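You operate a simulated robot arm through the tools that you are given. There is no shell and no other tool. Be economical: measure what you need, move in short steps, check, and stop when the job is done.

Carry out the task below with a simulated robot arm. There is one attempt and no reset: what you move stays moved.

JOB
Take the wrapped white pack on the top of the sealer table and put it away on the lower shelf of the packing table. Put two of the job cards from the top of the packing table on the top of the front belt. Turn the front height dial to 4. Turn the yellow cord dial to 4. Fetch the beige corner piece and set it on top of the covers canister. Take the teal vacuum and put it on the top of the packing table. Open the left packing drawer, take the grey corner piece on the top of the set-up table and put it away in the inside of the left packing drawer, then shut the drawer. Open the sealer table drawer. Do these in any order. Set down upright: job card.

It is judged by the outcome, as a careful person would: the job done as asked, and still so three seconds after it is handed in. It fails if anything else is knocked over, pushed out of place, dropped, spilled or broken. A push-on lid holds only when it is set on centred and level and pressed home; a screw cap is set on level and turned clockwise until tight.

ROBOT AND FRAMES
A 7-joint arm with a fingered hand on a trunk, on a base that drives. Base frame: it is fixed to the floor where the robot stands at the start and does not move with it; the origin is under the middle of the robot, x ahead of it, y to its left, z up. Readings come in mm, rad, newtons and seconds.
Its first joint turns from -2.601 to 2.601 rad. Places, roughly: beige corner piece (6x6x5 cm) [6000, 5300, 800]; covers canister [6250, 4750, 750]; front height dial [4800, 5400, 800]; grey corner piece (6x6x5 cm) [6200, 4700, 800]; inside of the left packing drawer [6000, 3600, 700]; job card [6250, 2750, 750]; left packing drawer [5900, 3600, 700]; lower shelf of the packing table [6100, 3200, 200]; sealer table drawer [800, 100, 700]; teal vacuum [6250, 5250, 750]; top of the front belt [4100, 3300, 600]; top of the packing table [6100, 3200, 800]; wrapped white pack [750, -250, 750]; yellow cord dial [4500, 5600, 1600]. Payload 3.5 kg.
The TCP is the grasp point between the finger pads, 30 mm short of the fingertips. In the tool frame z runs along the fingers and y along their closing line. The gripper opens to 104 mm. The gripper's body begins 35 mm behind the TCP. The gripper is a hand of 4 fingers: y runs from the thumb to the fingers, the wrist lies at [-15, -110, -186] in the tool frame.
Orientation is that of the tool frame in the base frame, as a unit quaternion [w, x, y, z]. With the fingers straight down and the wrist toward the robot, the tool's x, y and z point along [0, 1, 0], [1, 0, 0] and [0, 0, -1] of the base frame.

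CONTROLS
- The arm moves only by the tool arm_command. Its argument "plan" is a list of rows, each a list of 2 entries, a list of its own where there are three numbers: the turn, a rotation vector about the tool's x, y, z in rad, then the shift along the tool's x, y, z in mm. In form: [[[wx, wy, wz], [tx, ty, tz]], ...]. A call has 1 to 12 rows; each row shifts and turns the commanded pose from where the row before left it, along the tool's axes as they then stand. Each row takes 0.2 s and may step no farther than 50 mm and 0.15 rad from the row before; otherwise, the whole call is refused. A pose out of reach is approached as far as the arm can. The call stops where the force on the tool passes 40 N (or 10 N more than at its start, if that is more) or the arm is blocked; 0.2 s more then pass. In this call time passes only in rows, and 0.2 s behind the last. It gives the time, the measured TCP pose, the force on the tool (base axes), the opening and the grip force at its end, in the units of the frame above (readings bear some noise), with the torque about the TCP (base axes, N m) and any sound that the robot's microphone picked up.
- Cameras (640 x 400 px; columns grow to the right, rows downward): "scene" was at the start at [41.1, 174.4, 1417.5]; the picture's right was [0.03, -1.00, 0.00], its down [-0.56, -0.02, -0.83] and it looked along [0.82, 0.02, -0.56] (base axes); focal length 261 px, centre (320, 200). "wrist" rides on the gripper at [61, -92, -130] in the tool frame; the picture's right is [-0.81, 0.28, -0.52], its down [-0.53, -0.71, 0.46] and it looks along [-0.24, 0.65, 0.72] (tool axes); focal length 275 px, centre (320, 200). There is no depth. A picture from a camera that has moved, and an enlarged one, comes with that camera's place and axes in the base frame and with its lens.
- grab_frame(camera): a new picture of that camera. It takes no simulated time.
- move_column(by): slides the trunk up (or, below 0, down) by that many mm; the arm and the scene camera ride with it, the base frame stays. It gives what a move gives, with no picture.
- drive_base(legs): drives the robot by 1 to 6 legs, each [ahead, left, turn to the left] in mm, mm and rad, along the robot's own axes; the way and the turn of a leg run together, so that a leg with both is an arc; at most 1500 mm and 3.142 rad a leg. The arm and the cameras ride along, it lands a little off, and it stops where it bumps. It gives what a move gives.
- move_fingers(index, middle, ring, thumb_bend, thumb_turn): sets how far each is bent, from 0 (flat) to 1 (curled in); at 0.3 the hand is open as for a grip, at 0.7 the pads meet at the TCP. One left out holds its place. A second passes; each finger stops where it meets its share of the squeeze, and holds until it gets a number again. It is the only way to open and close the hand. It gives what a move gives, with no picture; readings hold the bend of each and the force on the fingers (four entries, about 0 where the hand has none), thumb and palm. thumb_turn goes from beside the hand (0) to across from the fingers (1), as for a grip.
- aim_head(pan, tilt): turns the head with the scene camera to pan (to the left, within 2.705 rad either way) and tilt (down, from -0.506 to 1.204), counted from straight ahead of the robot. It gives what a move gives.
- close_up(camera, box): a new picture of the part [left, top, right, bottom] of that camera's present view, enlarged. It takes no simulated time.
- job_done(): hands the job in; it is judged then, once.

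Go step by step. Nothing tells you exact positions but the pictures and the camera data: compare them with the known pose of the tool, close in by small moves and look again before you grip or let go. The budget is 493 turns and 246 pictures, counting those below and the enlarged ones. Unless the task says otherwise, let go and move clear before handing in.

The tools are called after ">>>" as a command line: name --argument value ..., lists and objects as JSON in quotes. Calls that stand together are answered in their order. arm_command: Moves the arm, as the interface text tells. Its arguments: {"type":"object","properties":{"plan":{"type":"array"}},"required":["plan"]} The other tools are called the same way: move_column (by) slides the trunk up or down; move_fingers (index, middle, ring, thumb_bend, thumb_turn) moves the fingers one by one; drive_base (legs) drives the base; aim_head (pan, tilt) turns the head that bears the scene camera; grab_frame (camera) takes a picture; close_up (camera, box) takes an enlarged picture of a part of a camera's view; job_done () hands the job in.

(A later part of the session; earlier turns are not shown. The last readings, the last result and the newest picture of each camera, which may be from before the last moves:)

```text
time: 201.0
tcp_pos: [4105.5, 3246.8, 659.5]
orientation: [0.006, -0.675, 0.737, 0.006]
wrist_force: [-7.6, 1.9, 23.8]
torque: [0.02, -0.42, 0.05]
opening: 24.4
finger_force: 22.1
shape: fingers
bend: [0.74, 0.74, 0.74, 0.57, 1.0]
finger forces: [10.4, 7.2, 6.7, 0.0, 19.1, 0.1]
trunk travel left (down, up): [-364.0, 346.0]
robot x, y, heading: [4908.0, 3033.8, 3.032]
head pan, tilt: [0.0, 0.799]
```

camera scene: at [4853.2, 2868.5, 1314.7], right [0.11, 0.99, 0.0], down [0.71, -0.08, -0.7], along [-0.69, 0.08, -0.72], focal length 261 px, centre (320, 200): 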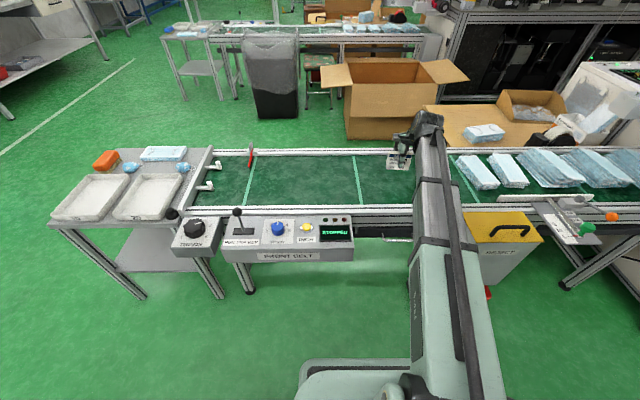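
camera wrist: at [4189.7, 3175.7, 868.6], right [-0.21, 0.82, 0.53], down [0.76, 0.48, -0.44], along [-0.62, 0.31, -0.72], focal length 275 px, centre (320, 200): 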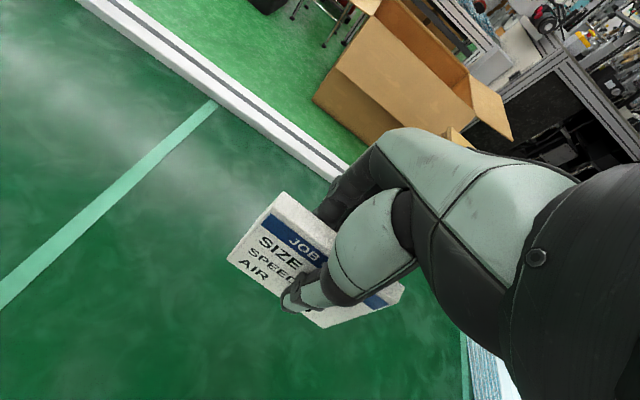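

Contact. I ease up 2 mm, release gently and inspect.

>>> arm_command --plan '[[[0, 0, 0], [0, 0, -3]]]'

>>> move_fingers --index 0.6 --middle 0.6 --ring 0.6 --thumb_bend 0.5

>>> move_fingers --index 0.38 --middle 0.38 --ring 0.38 --thumb_bend 0.38

>>> close_up --camera "scene" --box '[340, 110, 460, 200]'

```text
time: 201.4
tcp_pos: [4105.4, 3248.5, 661.4]
orientation: [0.008, -0.676, 0.737, 0.005]
wrist_force: [-7.2, 1.3, 15.1]
torque: [0.05, -0.17, 0.04]
opening: 24.3
finger_force: 19.6
shape: fingers
bend: [0.74, 0.74, 0.74, 0.57, 1.0]
finger forces: [10.2, 7.4, 5.2, 0.0, 16.1, 0.0]
trunk travel left (down, up): [-364.0, 346.0]
robot x, y, heading: [4911.9, 3034.6, 3.031]
head pan, tilt: [0.0, 0.799]
```

```text
time: 202.4
tcp_pos: [4105.7, 3247.0, 659.2]
orientation: [0.008, -0.677, 0.736, 0.004]
wrist_force: [-0.2, 0.0, 0.2]
torque: [-0.04, -0.02, 0.01]
opening: 39.3
finger_force: 0.2
shape: fingers
bend: [0.6, 0.6, 0.6, 0.5, 1.0]
finger forces: [0.0, 0.0, 0.0, 0.0, 0.2, 0.1]
trunk travel left (down, up): [-364.0, 346.0]
robot x, y, heading: [4907.3, 3031.2, 3.027]
head pan, tilt: [0.0, 0.799]
```

```text
time: 203.4
tcp_pos: [4105.1, 3246.8, 661.3]
orientation: [0.008, -0.676, 0.737, 0.003]
wrist_force: [0.0, 0.7, -0.1]
torque: [-0.01, -0.01, -0.04]
opening: 82.4
finger_force: 0.1
shape: fingers
bend: [0.38, 0.38, 0.38, 0.38, 0.99]
finger forces: [0.1, 0.1, 0.0, 0.0, 0.0, 0.0]
trunk travel left (down, up): [-364.0, 346.0]
robot x, y, heading: [4909.6, 3032.7, 3.028]
head pan, tilt: [0.0, 0.799]
```

```text
4.44 times, centred on (400, 155) of scene
camera zoom: at [4853.2, 2868.5, 1314.7], right [0.11, 0.99, 0.0], down [0.71, -0.08, -0.7], along [-0.69, 0.08, -0.72], focal length 1161 px, centre (-36, 400)
```

zoom: 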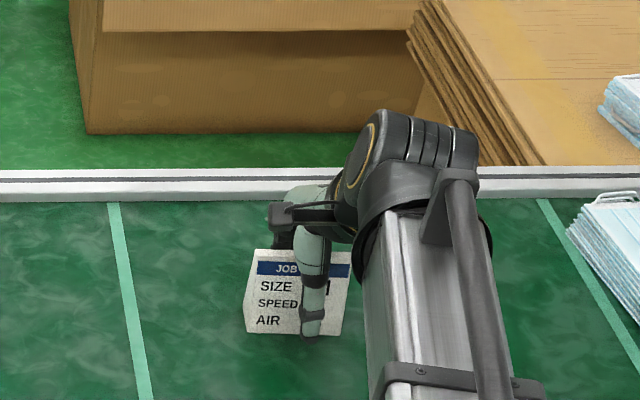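

Card stands. I raise straight up and check.

>>> arm_command --plan '[[[0, 0, 0], [0, 0, -15]], [[0, 0, 0], [0, 0, -40]], [[0, 0, 0], [0, 0, -45]], [[0, 0, 0], [0, 0, -45]], [[0, 0, 0], [0, 0, -45]]]'

>>> grab_frame --camera "wrist"

>>> close_up --camera "scene" --box '[340, 110, 460, 200]'

```text
time: 204.6
tcp_pos: [4103.9, 3244.7, 852.8]
orientation: [0.007, -0.675, 0.738, 0.003]
wrist_force: [-0.6, -0.3, -0.6]
torque: [0.0, -0.04, -0.01]
opening: 82.7
finger_force: 0.1
shape: fingers
bend: [0.38, 0.38, 0.38, 0.38, 0.99]
finger forces: [0.0, 0.0, 0.1, 0.0, 0.0, 0.1]
trunk travel left (down, up): [-364.0, 346.0]
robot x, y, heading: [4908.9, 3035.5, 3.03]
head pan, tilt: [0.0, 0.799]
```

```text
155 pictures are left
camera wrist: at [4189.3, 3174.6, 982.7], right [-0.21, 0.82, 0.53], down [0.76, 0.48, -0.44], along [-0.62, 0.31, -0.72], focal length 275 px, centre (320, 200)
```

wrist: 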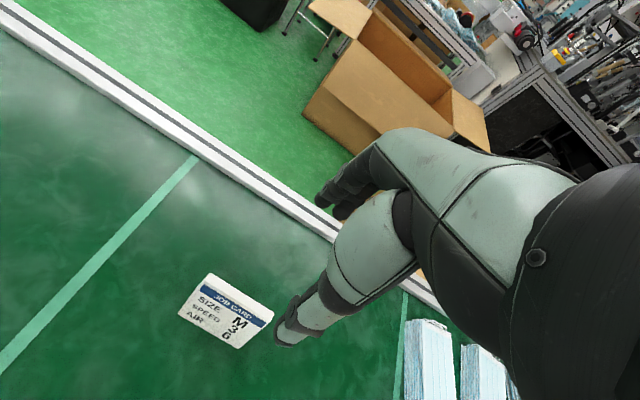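

```text
4.44 times, centred on (400, 155) of scene
camera zoom: at [4853.1, 2868.5, 1314.6], right [0.11, 0.99, 0.0], down [0.71, -0.08, -0.7], along [-0.69, 0.08, -0.72], focal length 1161 px, centre (-36, 400)
```

zoom: 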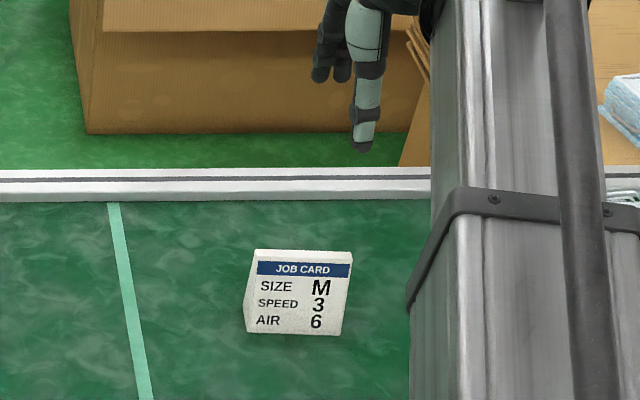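

Card one stands upright. I go back for the second card at about [6290,2908], behind the pink stack.

>>> move_column --by 230

>>> arm_command --plan '[[[0, 0, 0], [0, -40, 0]], [[0, 0, 0], [0, -40, 0]], [[0, 0, 0], [0, -40, 0]]]'

>>> drive_base --legs '[[-80, 0, 0], [0, 0, -1.57], [0, 0, -1.56]]'

```text
time: 207.0
tcp_pos: [4104.3, 3244.8, 1082.9]
orientation: [0.008, -0.676, 0.737, 0.004]
wrist_force: [-0.1, 0.2, -0.3]
torque: [-0.03, 0.0, -0.01]
opening: 82.5
finger_force: 0.0
shape: fingers
bend: [0.38, 0.38, 0.38, 0.38, 0.99]
finger forces: [0.0, 0.0, 0.1, 0.0, 0.1, 0.1]
trunk travel left (down, up): [-594.0, 116.0]
robot x, y, heading: [4906.5, 3032.8, 3.031]
head pan, tilt: [0.0, 0.799]
```

```text
time: 207.8
tcp_pos: [4224.7, 3235.6, 1085.7]
orientation: [0.008, -0.676, 0.737, 0.004]
wrist_force: [0.1, -0.3, -0.1]
torque: [0.01, -0.04, -0.01]
opening: 82.7
finger_force: 0.1
shape: fingers
bend: [0.38, 0.38, 0.38, 0.38, 0.99]
finger forces: [0.0, 0.1, 0.0, 0.0, 0.0, 0.0]
trunk travel left (down, up): [-594.0, 116.0]
robot x, y, heading: [4911.0, 3031.3, 3.027]
head pan, tilt: [0.0, 0.799]
```

```text
time: 216.4
tcp_pos: [5680.9, 2840.0, 1085.2]
orientation: [0.004, 0.728, 0.686, -0.008]
wrist_force: [0.7, 1.2, 0.3]
torque: [0.01, 0.03, 0.0]
opening: 82.9
finger_force: 0.1
shape: fingers
bend: [0.38, 0.38, 0.38, 0.38, 0.99]
finger forces: [0.1, 0.0, 0.0, 0.0, 0.0, 0.0]
trunk travel left (down, up): [-594.0, 116.0]
robot x, y, heading: [4988.3, 3021.8, -0.084]
head pan, tilt: [0.0, 0.799]
```

>>> drive_base --legs '[[0, 170, -0.016], [380, 0, 0]]'

>>> grab_frame --camera "wrist"

>>> aim_head --pan -0.15 --tilt 0.7

>>> grab_frame --camera "scene"

```text
time: 219.9
tcp_pos: [6068.7, 2968.0, 1084.6]
orientation: [0.004, 0.73, 0.683, -0.008]
wrist_force: [0.4, -1.0, 0.0]
torque: [-0.03, 0.03, -0.02]
opening: 82.8
finger_force: 0.0
shape: fingers
bend: [0.38, 0.38, 0.38, 0.38, 0.99]
finger forces: [0.0, 0.0, 0.0, 0.0, 0.0, 0.0]
trunk travel left (down, up): [-594.0, 116.0]
robot x, y, heading: [5379.5, 3153.9, -0.09]
head pan, tilt: [0.0, 0.799]
```

```text
153 pictures are left
camera wrist: at [5982.7, 3036.2, 1213.9], right [0.22, -0.82, 0.53], down [-0.75, -0.49, -0.44], along [0.62, -0.3, -0.72], focal length 275 px, centre (320, 200)
```

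wrist: 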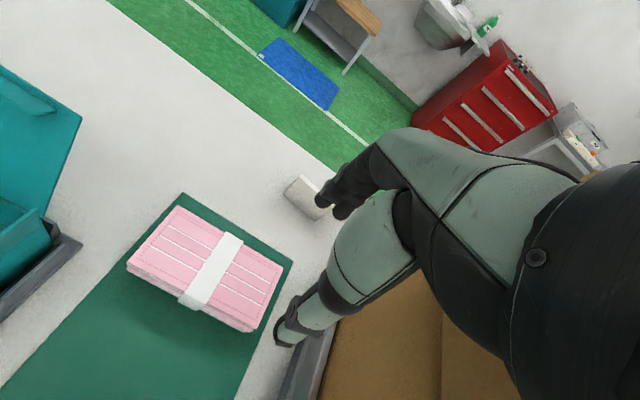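

```text
time: 220.6
tcp_pos: [6069.1, 2967.1, 1085.5]
orientation: [0.004, 0.73, 0.683, -0.009]
wrist_force: [0.4, -0.4, 0.0]
torque: [0.03, 0.02, -0.02]
opening: 82.5
finger_force: 0.1
shape: fingers
bend: [0.38, 0.38, 0.38, 0.38, 0.99]
finger forces: [0.0, 0.1, 0.0, 0.0, 0.0, 0.0]
trunk travel left (down, up): [-594.0, 116.0]
robot x, y, heading: [5379.0, 3156.0, -0.094]
head pan, tilt: [-0.15, 0.7]
```

```text
152 pictures are left
camera scene: at [5430.4, 3311.0, 1552.9], right [-0.24, -0.97, 0.0], down [-0.63, 0.15, -0.76], along [0.74, -0.18, -0.64], focal length 261 px, centre (320, 200)
```

scene: 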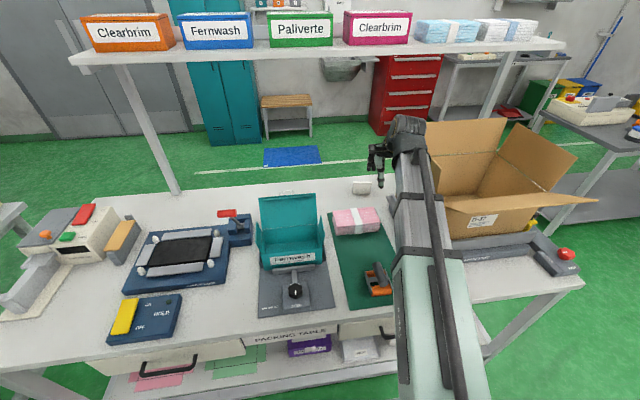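

>>> close_up --camera "wrist" --box '[250, 150, 350, 240]'

>>> close_up --camera "scene" --box '[320, 150, 420, 240]'

```text
4.44 times, centred on (300, 195) of wrist
camera zoom: at [5982.3, 3036.2, 1214.1], right [0.22, -0.82, 0.53], down [-0.75, -0.49, -0.44], along [0.62, -0.3, -0.72], focal length 1224 px, centre (409, 222)
```

zoom: 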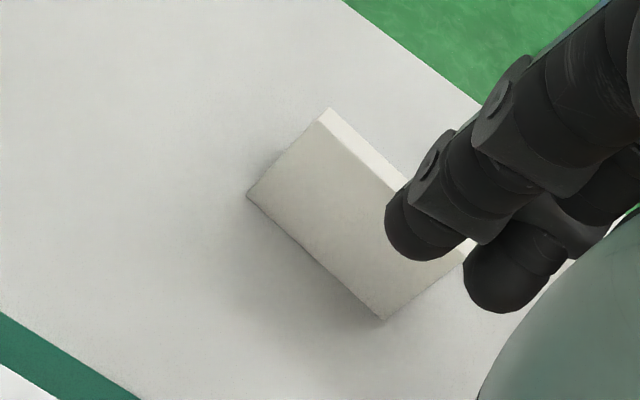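

```text
4.44 times, centred on (370, 195) of scene
camera zoom: at [5430.4, 3311.0, 1552.9], right [-0.24, -0.97, 0.0], down [-0.63, 0.15, -0.76], along [0.74, -0.18, -0.64], focal length 1161 px, centre (98, 222)
```

zoom: 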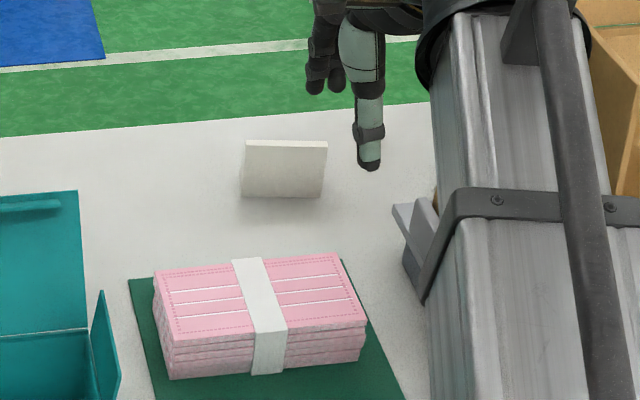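

Card two's bottom edge runs from [6308,2939] to [6287,2859]; I turn the tool +0.19 to match, lower, and go over it.

>>> arm_command --plan '[[[0, 0, 0.095], [0, 0, 43]], [[0, 0, 0.095], [0, 0, 43]], [[0, 0, 0], [-1, 48, 0]], [[0, 0, 0], [-2, 48, 0]], [[0, 0, 0], [-2, 48, 0]], [[0, 0, 0], [-1, 48, 0]], [[0, 0, 0], [-1, 48, 0]]]'

>>> grab_frame --camera "wrist"

>>> grab_frame --camera "scene"

```text
time: 222.2
tcp_pos: [6297.4, 2899.2, 997.4]
orientation: [0.006, 0.792, 0.611, -0.008]
wrist_force: [-0.3, 0.3, 0.7]
torque: [0.0, 0.01, 0.01]
opening: 82.5
finger_force: 0.0
shape: fingers
bend: [0.38, 0.38, 0.38, 0.38, 0.99]
finger forces: [0.1, 0.0, 0.0, 0.0, 0.0, 0.0]
trunk travel left (down, up): [-594.0, 116.0]
robot x, y, heading: [5380.8, 3153.3, -0.091]
head pan, tilt: [-0.15, 0.7]
```

```text
149 pictures are left
camera wrist: at [6224.8, 2983.6, 1127.8], right [0.06, -0.85, 0.53], down [-0.83, -0.34, -0.44], along [0.56, -0.41, -0.72], focal length 275 px, centre (320, 200)
```

wrist: 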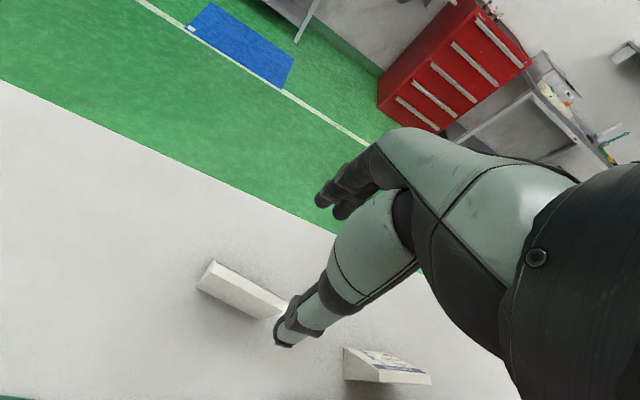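

```text
148 pictures are left
camera scene: at [5430.8, 3310.9, 1552.9], right [-0.24, -0.97, 0.0], down [-0.63, 0.15, -0.76], along [0.74, -0.18, -0.64], focal length 261 px, centre (320, 200)
```

scene: 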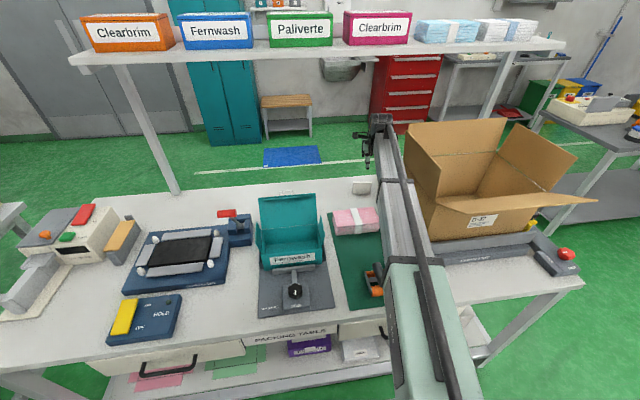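

>>> arm_command --plan '[[[0, 0, 0], [0, 4, 45]], [[0, 0, 0], [0, 0, 40]], [[0, 0, 0], [0, 0, 20]]]'

>>> grab_frame --camera "wrist"

```text
time: 223.0
tcp_pos: [6300.2, 2897.2, 893.8]
orientation: [0.005, 0.791, 0.611, -0.007]
wrist_force: [0.1, 0.0, 0.0]
torque: [-0.03, 0.01, -0.02]
opening: 82.8
finger_force: 0.1
shape: fingers
bend: [0.38, 0.38, 0.38, 0.38, 0.99]
finger forces: [0.1, 0.0, 0.1, 0.0, 0.1, 0.0]
trunk travel left (down, up): [-594.0, 116.0]
robot x, y, heading: [5379.0, 3157.8, -0.092]
head pan, tilt: [-0.15, 0.7]
```

```text
147 pictures are left
camera wrist: at [6228.6, 2980.7, 1022.3], right [0.06, -0.84, 0.53], down [-0.83, -0.34, -0.44], along [0.56, -0.41, -0.72], focal length 275 px, centre (320, 200)
```

wrist: 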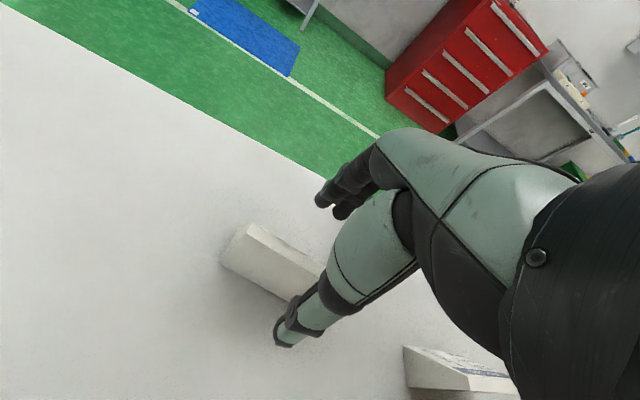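

>>> arm_command --plan '[[[0, 0, 0], [0, 0, 25]], [[0, 0, 0], [0, 0, 20]]]'

>>> move_fingers --index 0.75 --middle 0.75 --ring 0.75 --thumb_bend 0.7

>>> grab_frame --camera "wrist"

```text
time: 223.6
tcp_pos: [6299.9, 2894.3, 848.0]
orientation: [0.005, 0.792, 0.61, -0.008]
wrist_force: [0.0, -0.1, 0.0]
torque: [-0.01, -0.02, -0.03]
opening: 82.9
finger_force: 0.2
shape: fingers
bend: [0.38, 0.38, 0.38, 0.38, 0.99]
finger forces: [0.1, 0.0, 0.0, 0.0, 0.0, 0.0]
trunk travel left (down, up): [-594.0, 116.0]
robot x, y, heading: [5380.8, 3150.7, -0.092]
head pan, tilt: [-0.15, 0.7]
```

```text
time: 224.6
tcp_pos: [6299.9, 2894.6, 847.9]
orientation: [0.005, 0.792, 0.611, -0.008]
wrist_force: [0.8, -0.4, 3.6]
torque: [-0.05, 0.01, 0.01]
opening: 21.9
finger_force: 15.4
shape: fingers
bend: [0.73, 0.74, 0.74, 0.58, 1.0]
finger forces: [6.8, 6.1, 2.7, 0.1, 16.2, 0.0]
trunk travel left (down, up): [-594.0, 116.0]
robot x, y, heading: [5377.5, 3155.9, -0.094]
head pan, tilt: [-0.15, 0.7]
```

```text
146 pictures are left
camera wrist: at [6227.9, 2979.3, 976.9], right [0.06, -0.84, 0.53], down [-0.83, -0.34, -0.45], along [0.56, -0.41, -0.72], focal length 275 px, centre (320, 200)
```

wrist: 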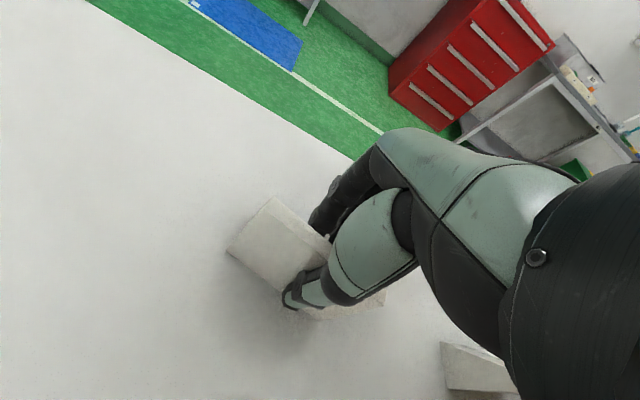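

>>> arm_command --plan '[[[0, 0, 0], [0, 0, -10]], [[0, 0, 0], [0, 0, -40]], [[0, 0, 0], [0, 0, -45]], [[0, 0, 0], [0, 0, -45]], [[0, 0, 0], [5, -45, 0]], [[0, 0, 0], [5, -45, 0]], [[0, 0, 0], [5, -45, 0]], [[0, 0, 0], [5, -45, 0]], [[0, 0, -0.095], [0, -40, -15]], [[0, 0, -0.095], [0, -40, -15]]]'

>>> grab_frame --camera "wrist"

>>> grab_frame --camera "scene"

```text
time: 226.8
tcp_pos: [6054.9, 2978.0, 1019.7]
orientation: [0.004, 0.73, 0.684, -0.008]
wrist_force: [-1.1, 0.1, -0.1]
torque: [-0.03, 0.0, 0.01]
opening: 21.6
finger_force: 14.1
shape: fingers
bend: [0.74, 0.74, 0.74, 0.58, 1.0]
finger forces: [6.1, 5.4, 2.1, 0.0, 15.0, 0.0]
trunk travel left (down, up): [-594.0, 116.0]
robot x, y, heading: [5378.3, 3155.8, -0.096]
head pan, tilt: [-0.15, 0.7]
```

```text
145 pictures are left
camera wrist: at [5967.7, 3048.2, 1148.4], right [0.23, -0.82, 0.53], down [-0.75, -0.49, -0.44], along [0.62, -0.3, -0.72], focal length 275 px, centre (320, 200)
```

wrist: 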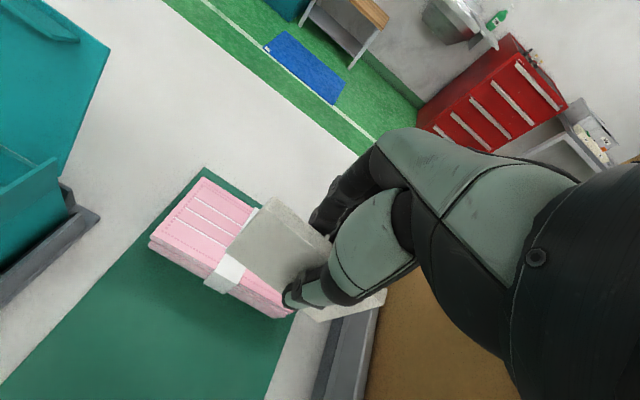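

```text
144 pictures are left
camera scene: at [5430.0, 3311.1, 1552.9], right [-0.24, -0.97, 0.0], down [-0.63, 0.15, -0.77], along [0.74, -0.18, -0.64], focal length 261 px, centre (320, 200)
```

scene: 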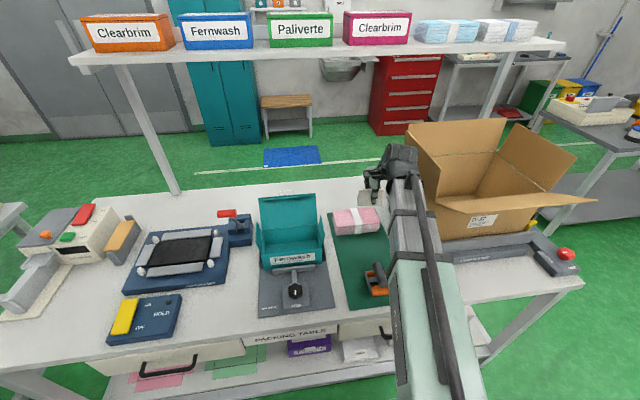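

Held. Now back to the belt for the second card at about [4110,3100].

>>> drive_base --legs '[[-330, 0, 0], [0, 0, 1.57], [0, 0, 1.555], [0, 285, 0], [120, 0, 0]]'

>>> move_column --by -230

>>> aim_head --pan 0.0 --tilt 0.8

>>> grab_frame --camera "scene"

>>> grab_frame --camera "wrist"

```text
time: 238.8
tcp_pos: [4228.0, 3124.9, 1018.2]
orientation: [0.008, -0.668, 0.744, 0.005]
wrist_force: [-0.3, 0.0, -0.8]
torque: [-0.01, -0.02, -0.02]
opening: 20.6
finger_force: 12.7
shape: fingers
bend: [0.74, 0.74, 0.74, 0.58, 1.0]
finger forces: [5.5, 4.6, 1.8, 0.0, 13.2, 0.0]
trunk travel left (down, up): [-594.0, 116.0]
robot x, y, heading: [4897.5, 2920.8, 3.009]
head pan, tilt: [-0.15, 0.7]
```

```text
time: 241.3
tcp_pos: [4229.4, 3125.1, 788.9]
orientation: [0.008, -0.668, 0.744, 0.004]
wrist_force: [0.3, 0.5, -0.7]
torque: [0.01, 0.03, 0.0]
opening: 20.6
finger_force: 12.4
shape: fingers
bend: [0.74, 0.74, 0.74, 0.58, 1.0]
finger forces: [5.5, 4.7, 1.8, 0.0, 13.2, 0.0]
trunk travel left (down, up): [-364.0, 346.0]
robot x, y, heading: [4897.1, 2923.8, 3.005]
head pan, tilt: [-0.15, 0.7]
```

```text
time: 242.0
tcp_pos: [4228.6, 3125.0, 789.2]
orientation: [0.009, -0.669, 0.744, 0.004]
wrist_force: [-1.0, -0.8, -0.1]
torque: [0.0, -0.03, -0.01]
opening: 20.5
finger_force: 12.9
shape: fingers
bend: [0.74, 0.74, 0.74, 0.58, 1.0]
finger forces: [5.5, 4.6, 1.7, 0.0, 13.3, 0.1]
trunk travel left (down, up): [-364.0, 346.0]
robot x, y, heading: [4895.2, 2920.0, 3.01]
head pan, tilt: [0.0, 0.799]
```

```text
143 pictures are left
camera scene: at [4837.8, 2758.4, 1314.7], right [0.13, 0.99, 0.0], down [0.71, -0.09, -0.7], along [-0.69, 0.09, -0.72], focal length 261 px, centre (320, 200)
```

scene: 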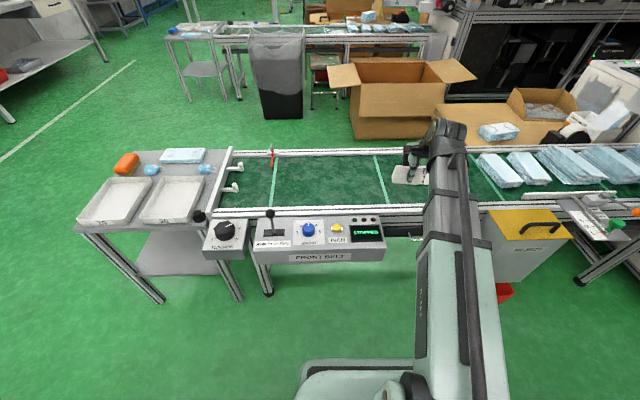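

```text
142 pictures are left
camera wrist: at [4313.2, 3052.3, 918.2], right [-0.19, 0.83, 0.53], down [0.77, 0.46, -0.44], along [-0.61, 0.32, -0.72], focal length 275 px, centre (320, 200)
```

wrist: 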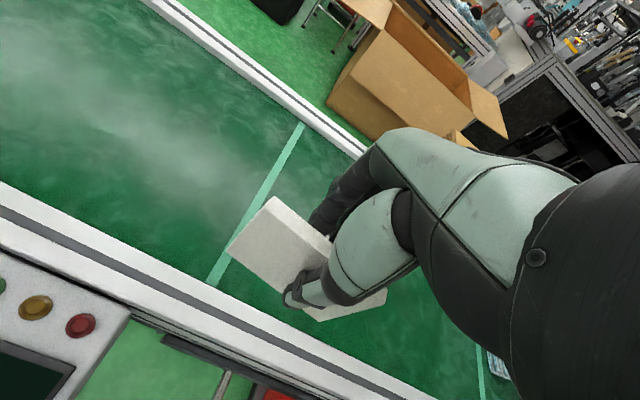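

>>> arm_command --plan '[[[0, 0, 0], [20, 40, 0]], [[0, 0, 0], [20, 40, 0]], [[0, 0, 0], [0, 40, 0]], [[0, 0, 0], [0, 0, 45]], [[0, 0, 0], [0, 0, 45]], [[0, 0, 0], [0, 0, 22]]]'

>>> grab_frame --camera "wrist"

>>> close_up --camera "scene" --box '[360, 110, 500, 215]'

```text
time: 243.4
tcp_pos: [4106.8, 3098.1, 676.2]
orientation: [0.008, -0.668, 0.744, 0.004]
wrist_force: [-0.1, -0.4, -0.6]
torque: [0.04, 0.0, -0.03]
opening: 20.8
finger_force: 12.6
shape: fingers
bend: [0.74, 0.74, 0.74, 0.58, 1.0]
finger forces: [5.5, 4.8, 1.7, 0.0, 13.1, 0.0]
trunk travel left (down, up): [-364.0, 346.0]
robot x, y, heading: [4897.5, 2917.2, 3.008]
head pan, tilt: [0.0, 0.799]
```

```text
141 pictures are left
camera wrist: at [4190.3, 3025.8, 804.8], right [-0.19, 0.83, 0.53], down [0.77, 0.46, -0.44], along [-0.61, 0.32, -0.72], focal length 275 px, centre (320, 200)
```

wrist: 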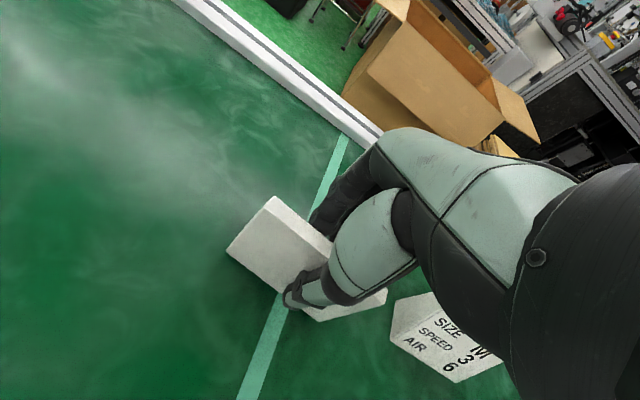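

```text
3.81 times, centred on (430, 162) of scene
camera zoom: at [4837.8, 2758.3, 1314.7], right [0.13, 0.99, 0.0], down [0.71, -0.09, -0.7], along [-0.69, 0.09, -0.72], focal length 995 px, centre (-99, 343)
```

zoom: 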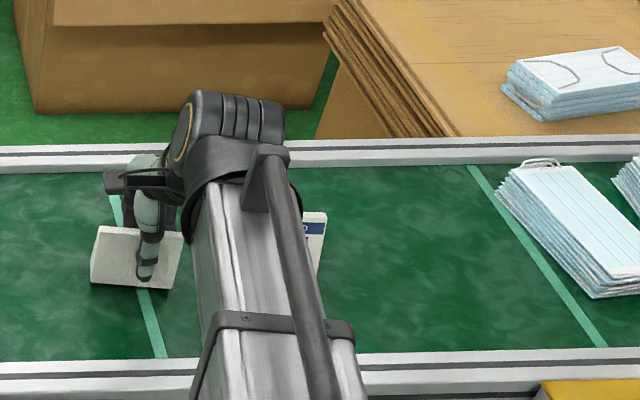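

>>> arm_command --plan '[[[0, 0, 0], [0, 0, 6]], [[0, 0, 0], [0, 0, 5]], [[0, 0, 0], [0, 0, 4]], [[0, 0, 0], [0, 0, 3]]]'

>>> close_up --camera "scene" --box '[360, 110, 500, 215]'

```text
time: 244.4
tcp_pos: [4105.5, 3101.1, 662.6]
orientation: [0.003, -0.668, 0.744, 0.008]
wrist_force: [-1.8, 0.4, 21.7]
torque: [0.0, 0.01, -0.02]
opening: 23.2
finger_force: 21.6
shape: fingers
bend: [0.74, 0.74, 0.75, 0.57, 1.0]
finger forces: [12.0, 8.3, 3.9, 0.0, 19.0, 0.0]
trunk travel left (down, up): [-364.0, 346.0]
robot x, y, heading: [4894.9, 2925.2, 3.011]
head pan, tilt: [0.0, 0.799]
stopped in row 4: the force on the tool passed its limit at 44 N (the readings are from after the stop); the commanded pose is now the measured one
```

```text
3.81 times, centred on (430, 162) of scene
camera zoom: at [4839.7, 2757.8, 1314.6], right [0.13, 0.99, 0.0], down [0.71, -0.09, -0.7], along [-0.69, 0.09, -0.72], focal length 995 px, centre (-99, 343)
```

zoom: 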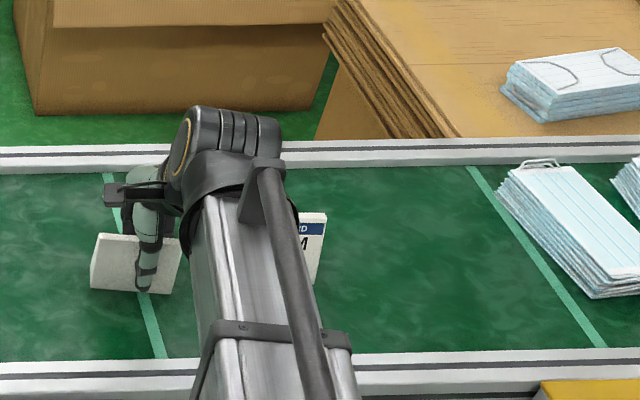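

Contact made. Ease up and release gradually.

>>> arm_command --plan '[[[0, 0, 0], [0, 0, -2]]]'

>>> move_fingers --index 0.6 --middle 0.6 --ring 0.6 --thumb_bend 0.5

>>> move_fingers --index 0.38 --middle 0.38 --ring 0.38 --thumb_bend 0.38

>>> arm_command --plan '[[[0, 0, 0], [0, 0, -15]], [[0, 0, 0], [0, 0, -40]], [[0, 0, 0], [0, 0, -45]], [[0, 0, 0], [0, 0, -45]], [[0, 0, 0], [0, 0, -45]]]'

>>> grab_frame --camera "wrist"

>>> close_up --camera "scene" --box '[360, 110, 500, 215]'

```text
time: 244.8
tcp_pos: [4105.1, 3099.5, 663.7]
orientation: [0.005, -0.668, 0.744, 0.007]
wrist_force: [-3.9, 0.7, 15.0]
torque: [0.06, 0.16, -0.03]
opening: 23.1
finger_force: 21.1
shape: fingers
bend: [0.74, 0.74, 0.74, 0.57, 1.0]
finger forces: [11.8, 8.6, 3.5, 0.1, 17.5, 0.0]
trunk travel left (down, up): [-364.0, 346.0]
robot x, y, heading: [4899.2, 2920.5, 3.012]
head pan, tilt: [0.0, 0.799]
```

```text
time: 245.8
tcp_pos: [4104.8, 3100.3, 662.3]
orientation: [0.005, -0.669, 0.743, 0.007]
wrist_force: [0.9, 0.1, 0.4]
torque: [-0.01, 0.02, 0.05]
opening: 39.3
finger_force: 0.2
shape: fingers
bend: [0.6, 0.6, 0.6, 0.5, 1.0]
finger forces: [0.1, 0.0, 0.0, 0.0, 0.2, 0.0]
trunk travel left (down, up): [-364.0, 346.0]
robot x, y, heading: [4901.0, 2921.2, 3.011]
head pan, tilt: [0.0, 0.799]
```

```text
time: 246.8
tcp_pos: [4105.9, 3100.8, 664.2]
orientation: [0.006, -0.668, 0.744, 0.006]
wrist_force: [0.6, 0.6, 0.2]
torque: [0.0, -0.01, -0.01]
opening: 82.5
finger_force: 0.1
shape: fingers
bend: [0.38, 0.38, 0.38, 0.38, 0.99]
finger forces: [0.0, 0.0, 0.1, 0.0, 0.0, 0.0]
trunk travel left (down, up): [-364.0, 346.0]
robot x, y, heading: [4899.3, 2918.5, 3.008]
head pan, tilt: [0.0, 0.799]
```

```text
time: 248.0
tcp_pos: [4104.6, 3096.3, 851.4]
orientation: [0.006, -0.669, 0.743, 0.006]
wrist_force: [-0.3, 0.2, 0.8]
torque: [-0.03, -0.02, -0.01]
opening: 82.5
finger_force: 0.0
shape: fingers
bend: [0.38, 0.38, 0.38, 0.38, 0.99]
finger forces: [0.0, 0.0, 0.0, 0.0, 0.0, 0.0]
trunk travel left (down, up): [-364.0, 346.0]
robot x, y, heading: [4899.8, 2921.1, 3.01]
head pan, tilt: [0.0, 0.799]
```

```text
138 pictures are left
camera wrist: at [4189.2, 3023.2, 979.3], right [-0.19, 0.83, 0.53], down [0.77, 0.46, -0.45], along [-0.61, 0.32, -0.72], focal length 275 px, centre (320, 200)
```

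wrist: 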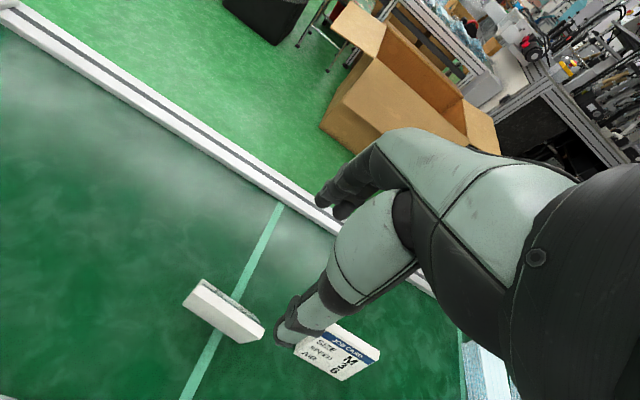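

```text
3.81 times, centred on (430, 162) of scene
camera zoom: at [4837.6, 2758.3, 1314.6], right [0.13, 0.99, 0.0], down [0.71, -0.09, -0.7], along [-0.69, 0.09, -0.72], focal length 995 px, centre (-99, 343)
```

zoom: 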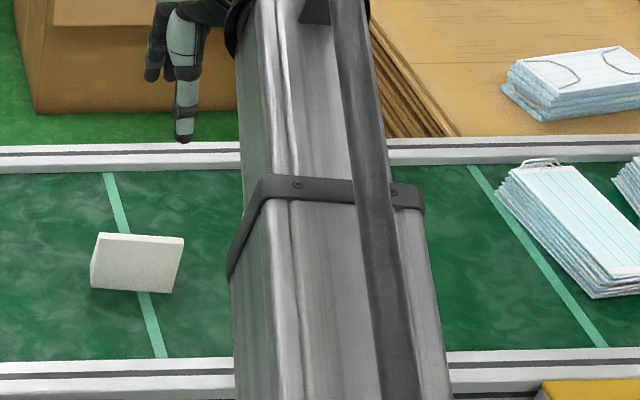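

Both cards stand upright on the belt. Next the set-up table: beige corner piece (~[5957,5325]) and vacuum (~[6107,5238]).

>>> move_column --by 230

>>> arm_command --plan '[[[0, 0, 0], [0, -40, 0]], [[0, 0, 0], [0, -40, 0]], [[0, 0, 0], [0, -40, 0]], [[0, 0, 0], [0, -30, 0]]]'

>>> drive_base --legs '[[-100, 0, 0], [0, 0, -1.55], [0, 0, -1.54], [0, 1250, 0], [270, 0, 0]]'

>>> aim_head --pan 0.5 --tilt 0.5

>>> grab_frame --camera "scene"

```text
time: 250.4
tcp_pos: [4104.3, 3095.6, 1079.5]
orientation: [0.006, -0.668, 0.744, 0.006]
wrist_force: [0.1, -0.2, 0.4]
torque: [0.01, -0.02, 0.0]
opening: 82.7
finger_force: 0.0
shape: fingers
bend: [0.38, 0.38, 0.38, 0.38, 0.99]
finger forces: [0.0, 0.0, 0.0, 0.0, 0.1, 0.0]
trunk travel left (down, up): [-594.0, 116.0]
robot x, y, heading: [4897.1, 2921.1, 3.011]
head pan, tilt: [0.0, 0.799]
```

```text
time: 251.4
tcp_pos: [4254.7, 3080.3, 1080.2]
orientation: [0.006, -0.668, 0.744, 0.006]
wrist_force: [-0.3, 0.9, 0.4]
torque: [-0.01, 0.03, 0.05]
opening: 82.5
finger_force: 0.0
shape: fingers
bend: [0.38, 0.38, 0.38, 0.38, 0.99]
finger forces: [0.1, 0.1, 0.1, 0.1, 0.0, 0.0]
trunk travel left (down, up): [-594.0, 116.0]
robot x, y, heading: [4894.9, 2918.3, 3.012]
head pan, tilt: [0.0, 0.799]
```

```text
time: 267.6
tcp_pos: [6050.2, 3968.8, 1079.6]
orientation: [0.007, 0.737, 0.676, -0.006]
wrist_force: [-0.8, -0.4, -0.4]
torque: [0.0, 0.01, -0.01]
opening: 82.7
finger_force: 0.1
shape: fingers
bend: [0.38, 0.38, 0.38, 0.38, 0.99]
finger forces: [0.1, 0.1, 0.0, 0.0, 0.0, 0.0]
trunk travel left (down, up): [-594.0, 116.0]
robot x, y, heading: [5400.6, 4116.4, -0.114]
head pan, tilt: [0.0, 0.799]
```

```text
time: 268.5
tcp_pos: [6050.3, 3969.4, 1080.3]
orientation: [0.007, 0.738, 0.675, -0.006]
wrist_force: [0.5, 0.6, 0.1]
torque: [-0.02, 0.0, 0.05]
opening: 82.7
finger_force: 0.0
shape: fingers
bend: [0.38, 0.38, 0.38, 0.38, 0.99]
finger forces: [0.0, 0.0, 0.0, 0.1, 0.0, 0.0]
trunk travel left (down, up): [-594.0, 116.0]
robot x, y, heading: [5399.3, 4115.9, -0.113]
head pan, tilt: [0.499, 0.499]
```

```text
136 pictures are left
camera scene: at [5458.9, 4325.6, 1570.6], right [0.38, -0.93, 0.0], down [-0.44, -0.18, -0.88], along [0.81, 0.33, -0.48], focal length 261 px, centre (320, 200)
```

scene: 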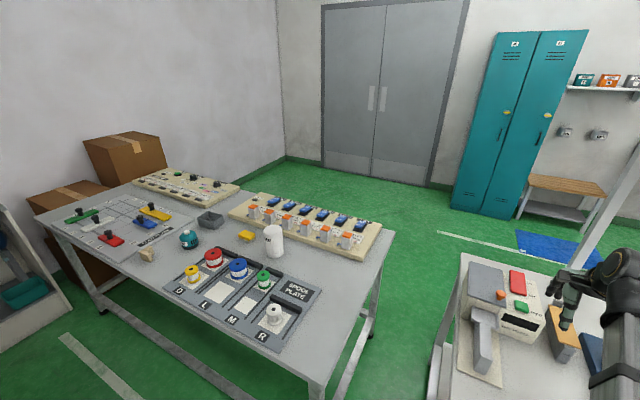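

>>> drive_base --legs '[[-150, 0, 0], [0, 1250, 0.04]]'

>>> aim_head --pan 0.0 --tilt 0.85

>>> grab_frame --camera "scene"

>>> grab_frame --camera "wrist"

```text
time: 275.8
tcp_pos: [6011.2, 5263.2, 1079.9]
orientation: [0.007, 0.717, 0.697, -0.006]
wrist_force: [0.5, 0.9, 0.0]
torque: [-0.04, 0.02, -0.03]
opening: 82.4
finger_force: 0.0
shape: fingers
bend: [0.38, 0.38, 0.38, 0.38, 0.99]
finger forces: [0.2, 0.0, 0.1, 0.0, 0.0, 0.0]
trunk travel left (down, up): [-594.0, 116.0]
robot x, y, heading: [5355.5, 5375.7, -0.052]
head pan, tilt: [0.499, 0.499]
```

```text
time: 276.7
tcp_pos: [6011.4, 5264.2, 1079.7]
orientation: [0.007, 0.717, 0.697, -0.005]
wrist_force: [-1.0, -0.9, -0.4]
torque: [0.03, 0.0, 0.01]
opening: 82.8
finger_force: 0.0
shape: fingers
bend: [0.38, 0.38, 0.38, 0.38, 0.99]
finger forces: [0.1, 0.1, 0.0, 0.1, 0.0, 0.0]
trunk travel left (down, up): [-594.0, 116.0]
robot x, y, heading: [5354.9, 5372.9, -0.055]
head pan, tilt: [0.0, 0.85]
```

```text
135 pictures are left
camera scene: at [5396.6, 5543.2, 1540.7], right [-0.05, -1.0, 0.0], down [-0.75, 0.04, -0.66], along [0.66, -0.04, -0.75], focal length 261 px, centre (320, 200)
```

scene: 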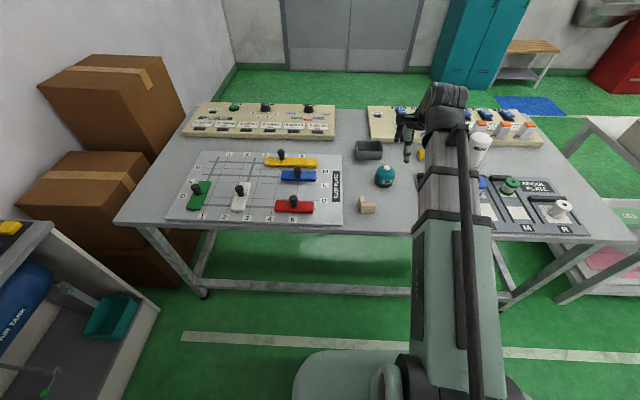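

```text
134 pictures are left
camera wrist: at [5921.1, 5330.2, 1207.9], right [0.25, -0.81, 0.53], down [-0.73, -0.52, -0.45], along [0.64, -0.27, -0.72], focal length 275 px, centre (320, 200)
```

wrist: 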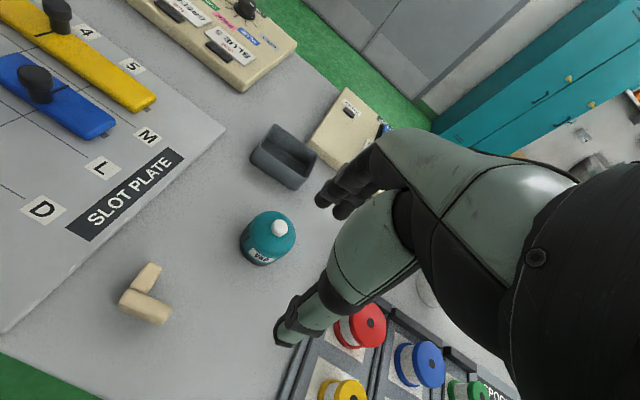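

>>> close_up --camera "wrist" --box '[90, 230, 230, 350]'

>>> close_up --camera "wrist" --box '[200, 190, 340, 290]'

>>> close_up --camera "scene" --box '[340, 140, 500, 240]'

```text
3.33 times, centred on (160, 290) of wrist
camera zoom: at [5921.1, 5330.2, 1207.9], right [0.25, -0.81, 0.53], down [-0.73, -0.52, -0.45], along [0.64, -0.27, -0.72], focal length 918 px, centre (853, -100)
```

zoom: 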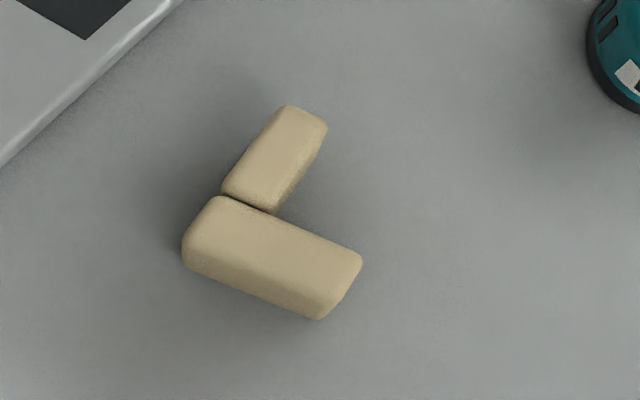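

```text
4.00 times, centred on (270, 240) of wrist
camera zoom: at [5921.1, 5330.2, 1207.9], right [0.25, -0.81, 0.53], down [-0.73, -0.52, -0.45], along [0.64, -0.27, -0.72], focal length 1101 px, centre (520, 40)
```

zoom: 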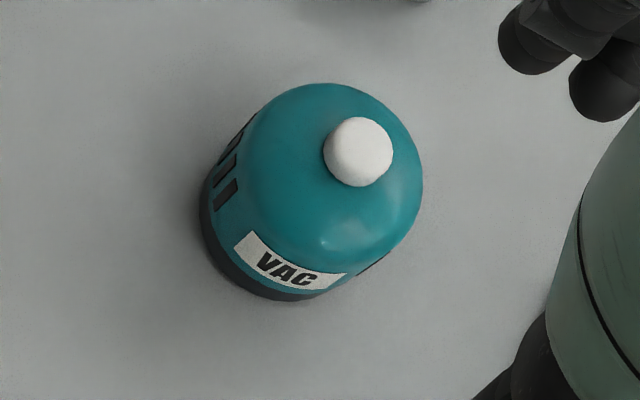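

```text
4.00 times, centred on (420, 190) of scene
camera zoom: at [5396.6, 5543.2, 1540.7], right [-0.05, -1.0, 0.0], down [-0.75, 0.04, -0.66], along [0.66, -0.04, -0.75], focal length 1045 px, centre (-80, 240)
```

zoom: 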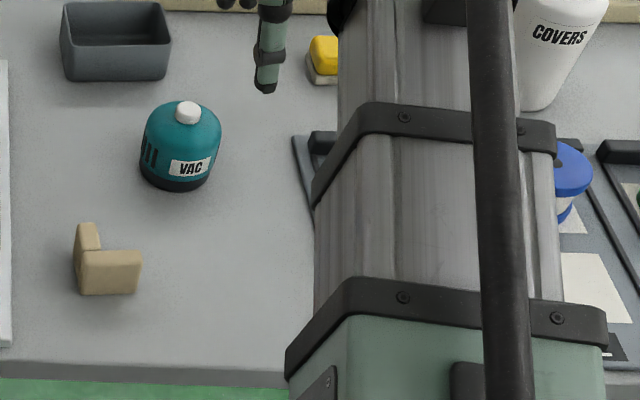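

Beige L: wall at x 5965–5989, y 5310–5368, short arm to x≈6025 at y≈5358. Same grip as the grey piece: TCP to [5997,5356].

>>> move_fingers --index 0.3 --middle 0.3 --ring 0.3 --thumb_bend 0.3

>>> arm_command --plan '[[[0, 0, 0], [46, -8, 0]], [[0, 0, 0], [46, -8, 0]], [[0, 0, 0], [0, 0, 45]], [[0, 0, 0], [0, 0, 45]], [[0, 0, 0], [0, 0, 45]], [[0, 0, 0], [0, 0, 30]]]'

>>> grab_frame --camera "wrist"

```text
time: 277.7
tcp_pos: [6011.7, 5264.5, 1079.2]
orientation: [0.007, 0.718, 0.696, -0.006]
wrist_force: [0.3, 0.7, 0.3]
torque: [0.01, 0.03, 0.02]
opening: 102.9
finger_force: 0.2
shape: fingers
bend: [0.3, 0.3, 0.3, 0.3, 0.98]
finger forces: [0.0, 0.0, 0.0, 0.0, 0.0, 0.1]
trunk travel left (down, up): [-594.0, 116.0]
robot x, y, heading: [5355.6, 5370.3, -0.053]
head pan, tilt: [0.0, 0.85]
```

```text
time: 279.1
tcp_pos: [5998.7, 5354.1, 910.8]
orientation: [0.007, 0.718, 0.696, -0.006]
wrist_force: [-0.3, 0.6, 0.0]
torque: [0.0, -0.01, 0.03]
opening: 103.1
finger_force: 0.0
shape: fingers
bend: [0.3, 0.3, 0.3, 0.3, 0.98]
finger forces: [0.0, 0.0, 0.0, 0.1, 0.1, 0.0]
trunk travel left (down, up): [-594.0, 116.0]
robot x, y, heading: [5357.4, 5376.3, -0.053]
head pan, tilt: [0.0, 0.85]
```

```text
130 pictures are left
camera wrist: at [5908.7, 5419.3, 1040.2], right [0.25, -0.81, 0.53], down [-0.73, -0.52, -0.45], along [0.64, -0.27, -0.72], focal length 275 px, centre (320, 200)
```

wrist: 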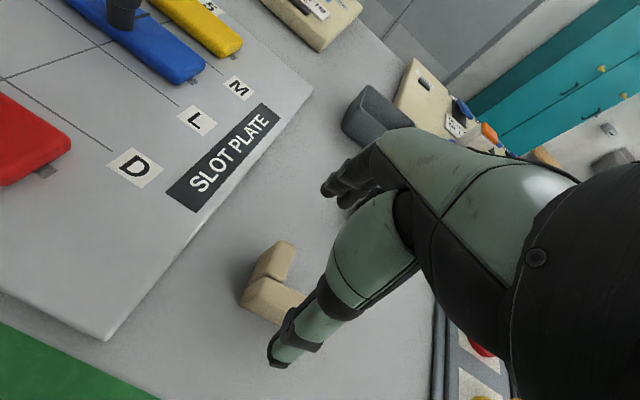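

>>> arm_command --plan '[[[0, 0, 0], [3, 0, 25]], [[0, 0, 0], [0, 0, 25]], [[0, 0, 0], [0, 0, 11]]]'

>>> move_fingers --index 0.7 --middle 0.8 --ring 0.65 --thumb_bend 0.65

>>> grab_frame --camera "wrist"

```text
time: 279.9
tcp_pos: [6000.2, 5353.6, 851.5]
orientation: [0.007, 0.717, 0.697, -0.005]
wrist_force: [-0.5, 0.1, -0.4]
torque: [-0.05, 0.03, 0.0]
opening: 103.1
finger_force: 0.2
shape: fingers
bend: [0.3, 0.3, 0.3, 0.3, 0.98]
finger forces: [0.0, 0.1, 0.0, 0.0, 0.0, 0.0]
trunk travel left (down, up): [-594.0, 116.0]
robot x, y, heading: [5354.6, 5373.4, -0.051]
head pan, tilt: [0.0, 0.85]
```

```text
time: 280.9
tcp_pos: [5999.7, 5355.7, 850.4]
orientation: [0.007, 0.718, 0.696, -0.005]
wrist_force: [0.0, -0.6, 0.3]
torque: [0.03, 0.01, 0.01]
opening: 47.1
finger_force: 15.4
shape: fingers
bend: [0.52, 0.78, 0.65, 0.55, 1.0]
finger forces: [8.1, 9.4, 0.0, 0.1, 14.0, 0.0]
trunk travel left (down, up): [-594.0, 116.0]
robot x, y, heading: [5357.2, 5369.2, -0.053]
head pan, tilt: [0.0, 0.85]
```

```text
129 pictures are left
camera wrist: at [5908.9, 5421.2, 979.7], right [0.25, -0.81, 0.53], down [-0.73, -0.52, -0.45], along [0.64, -0.27, -0.72], focal length 275 px, centre (320, 200)
```

wrist: 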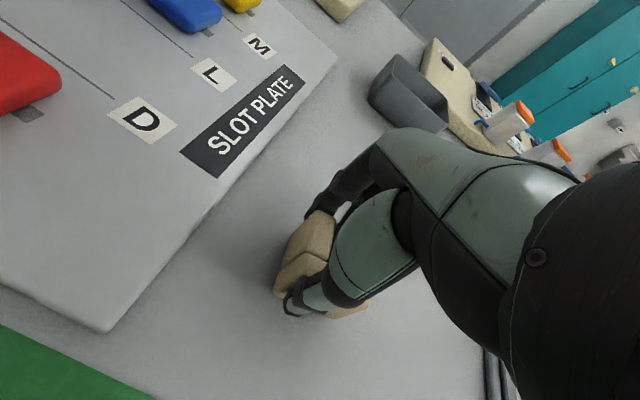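

>>> arm_command --plan '[[[0, 0, 0], [0, 0, -10]], [[0, 0, 0], [0, 0, -40]], [[0, 0, 0], [0, 0, -45]], [[0, 0, 0], [0, 0, -45]], [[0, 0, 0], [0, 0, -45]], [[0, 0, 0], [0, 0, -45]]]'

>>> grab_frame --camera "wrist"

>>> drive_base --legs '[[0, -460, 0]]'

>>> grab_frame --camera "scene"

>>> grab_frame --camera "wrist"

```text
time: 282.3
tcp_pos: [6000.7, 5357.7, 1081.4]
orientation: [0.007, 0.717, 0.697, -0.006]
wrist_force: [0.7, -0.1, -0.1]
torque: [0.0, 0.02, -0.02]
opening: 47.2
finger_force: 15.1
shape: fingers
bend: [0.52, 0.78, 0.65, 0.55, 1.0]
finger forces: [7.9, 9.2, 0.0, 0.1, 14.1, 0.1]
trunk travel left (down, up): [-594.0, 116.0]
robot x, y, heading: [5355.0, 5373.1, -0.054]
head pan, tilt: [0.0, 0.85]
```

```text
128 pictures are left
camera wrist: at [5910.8, 5424.2, 1209.9], right [0.25, -0.81, 0.53], down [-0.73, -0.52, -0.45], along [0.64, -0.27, -0.72], focal length 275 px, centre (320, 200)
```

wrist: 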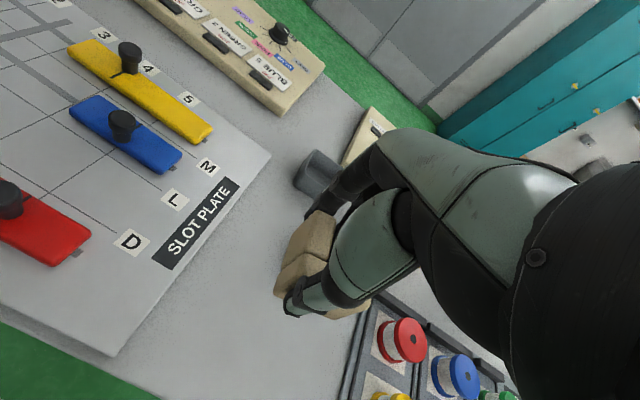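

```text
time: 285.0
tcp_pos: [5976.1, 4900.0, 1080.0]
orientation: [0.007, 0.718, 0.696, -0.005]
wrist_force: [-0.8, 0.1, 0.8]
torque: [0.03, 0.0, 0.02]
opening: 47.0
finger_force: 15.3
shape: fingers
bend: [0.52, 0.78, 0.65, 0.55, 1.0]
finger forces: [7.9, 9.2, 0.1, 0.1, 14.2, 0.1]
trunk travel left (down, up): [-594.0, 116.0]
robot x, y, heading: [5330.7, 4912.1, -0.053]
head pan, tilt: [0.0, 0.85]
```

```text
127 pictures are left
camera scene: at [5371.8, 5085.1, 1540.7], right [-0.06, -1.0, 0.0], down [-0.75, 0.04, -0.66], along [0.66, -0.04, -0.75], focal length 261 px, centre (320, 200)
```

scene: 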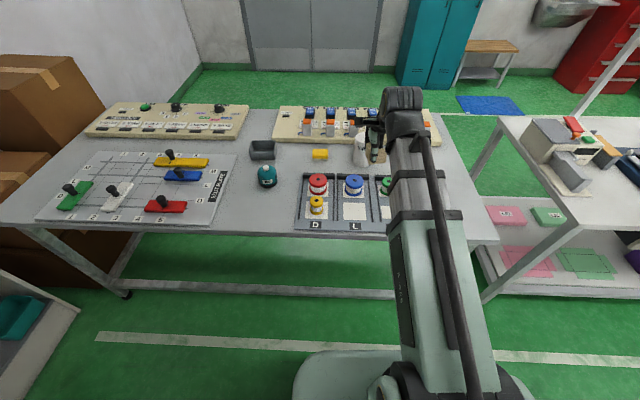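

```text
126 pictures are left
camera wrist: at [5886.0, 4965.6, 1209.3], right [0.25, -0.81, 0.53], down [-0.73, -0.52, -0.45], along [0.64, -0.28, -0.72], focal length 275 px, centre (320, 200)
```

wrist: 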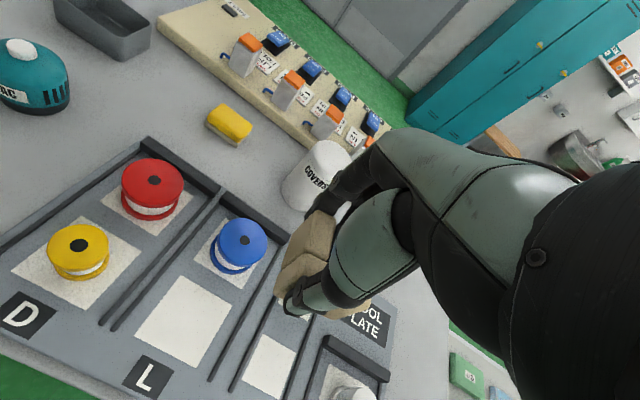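

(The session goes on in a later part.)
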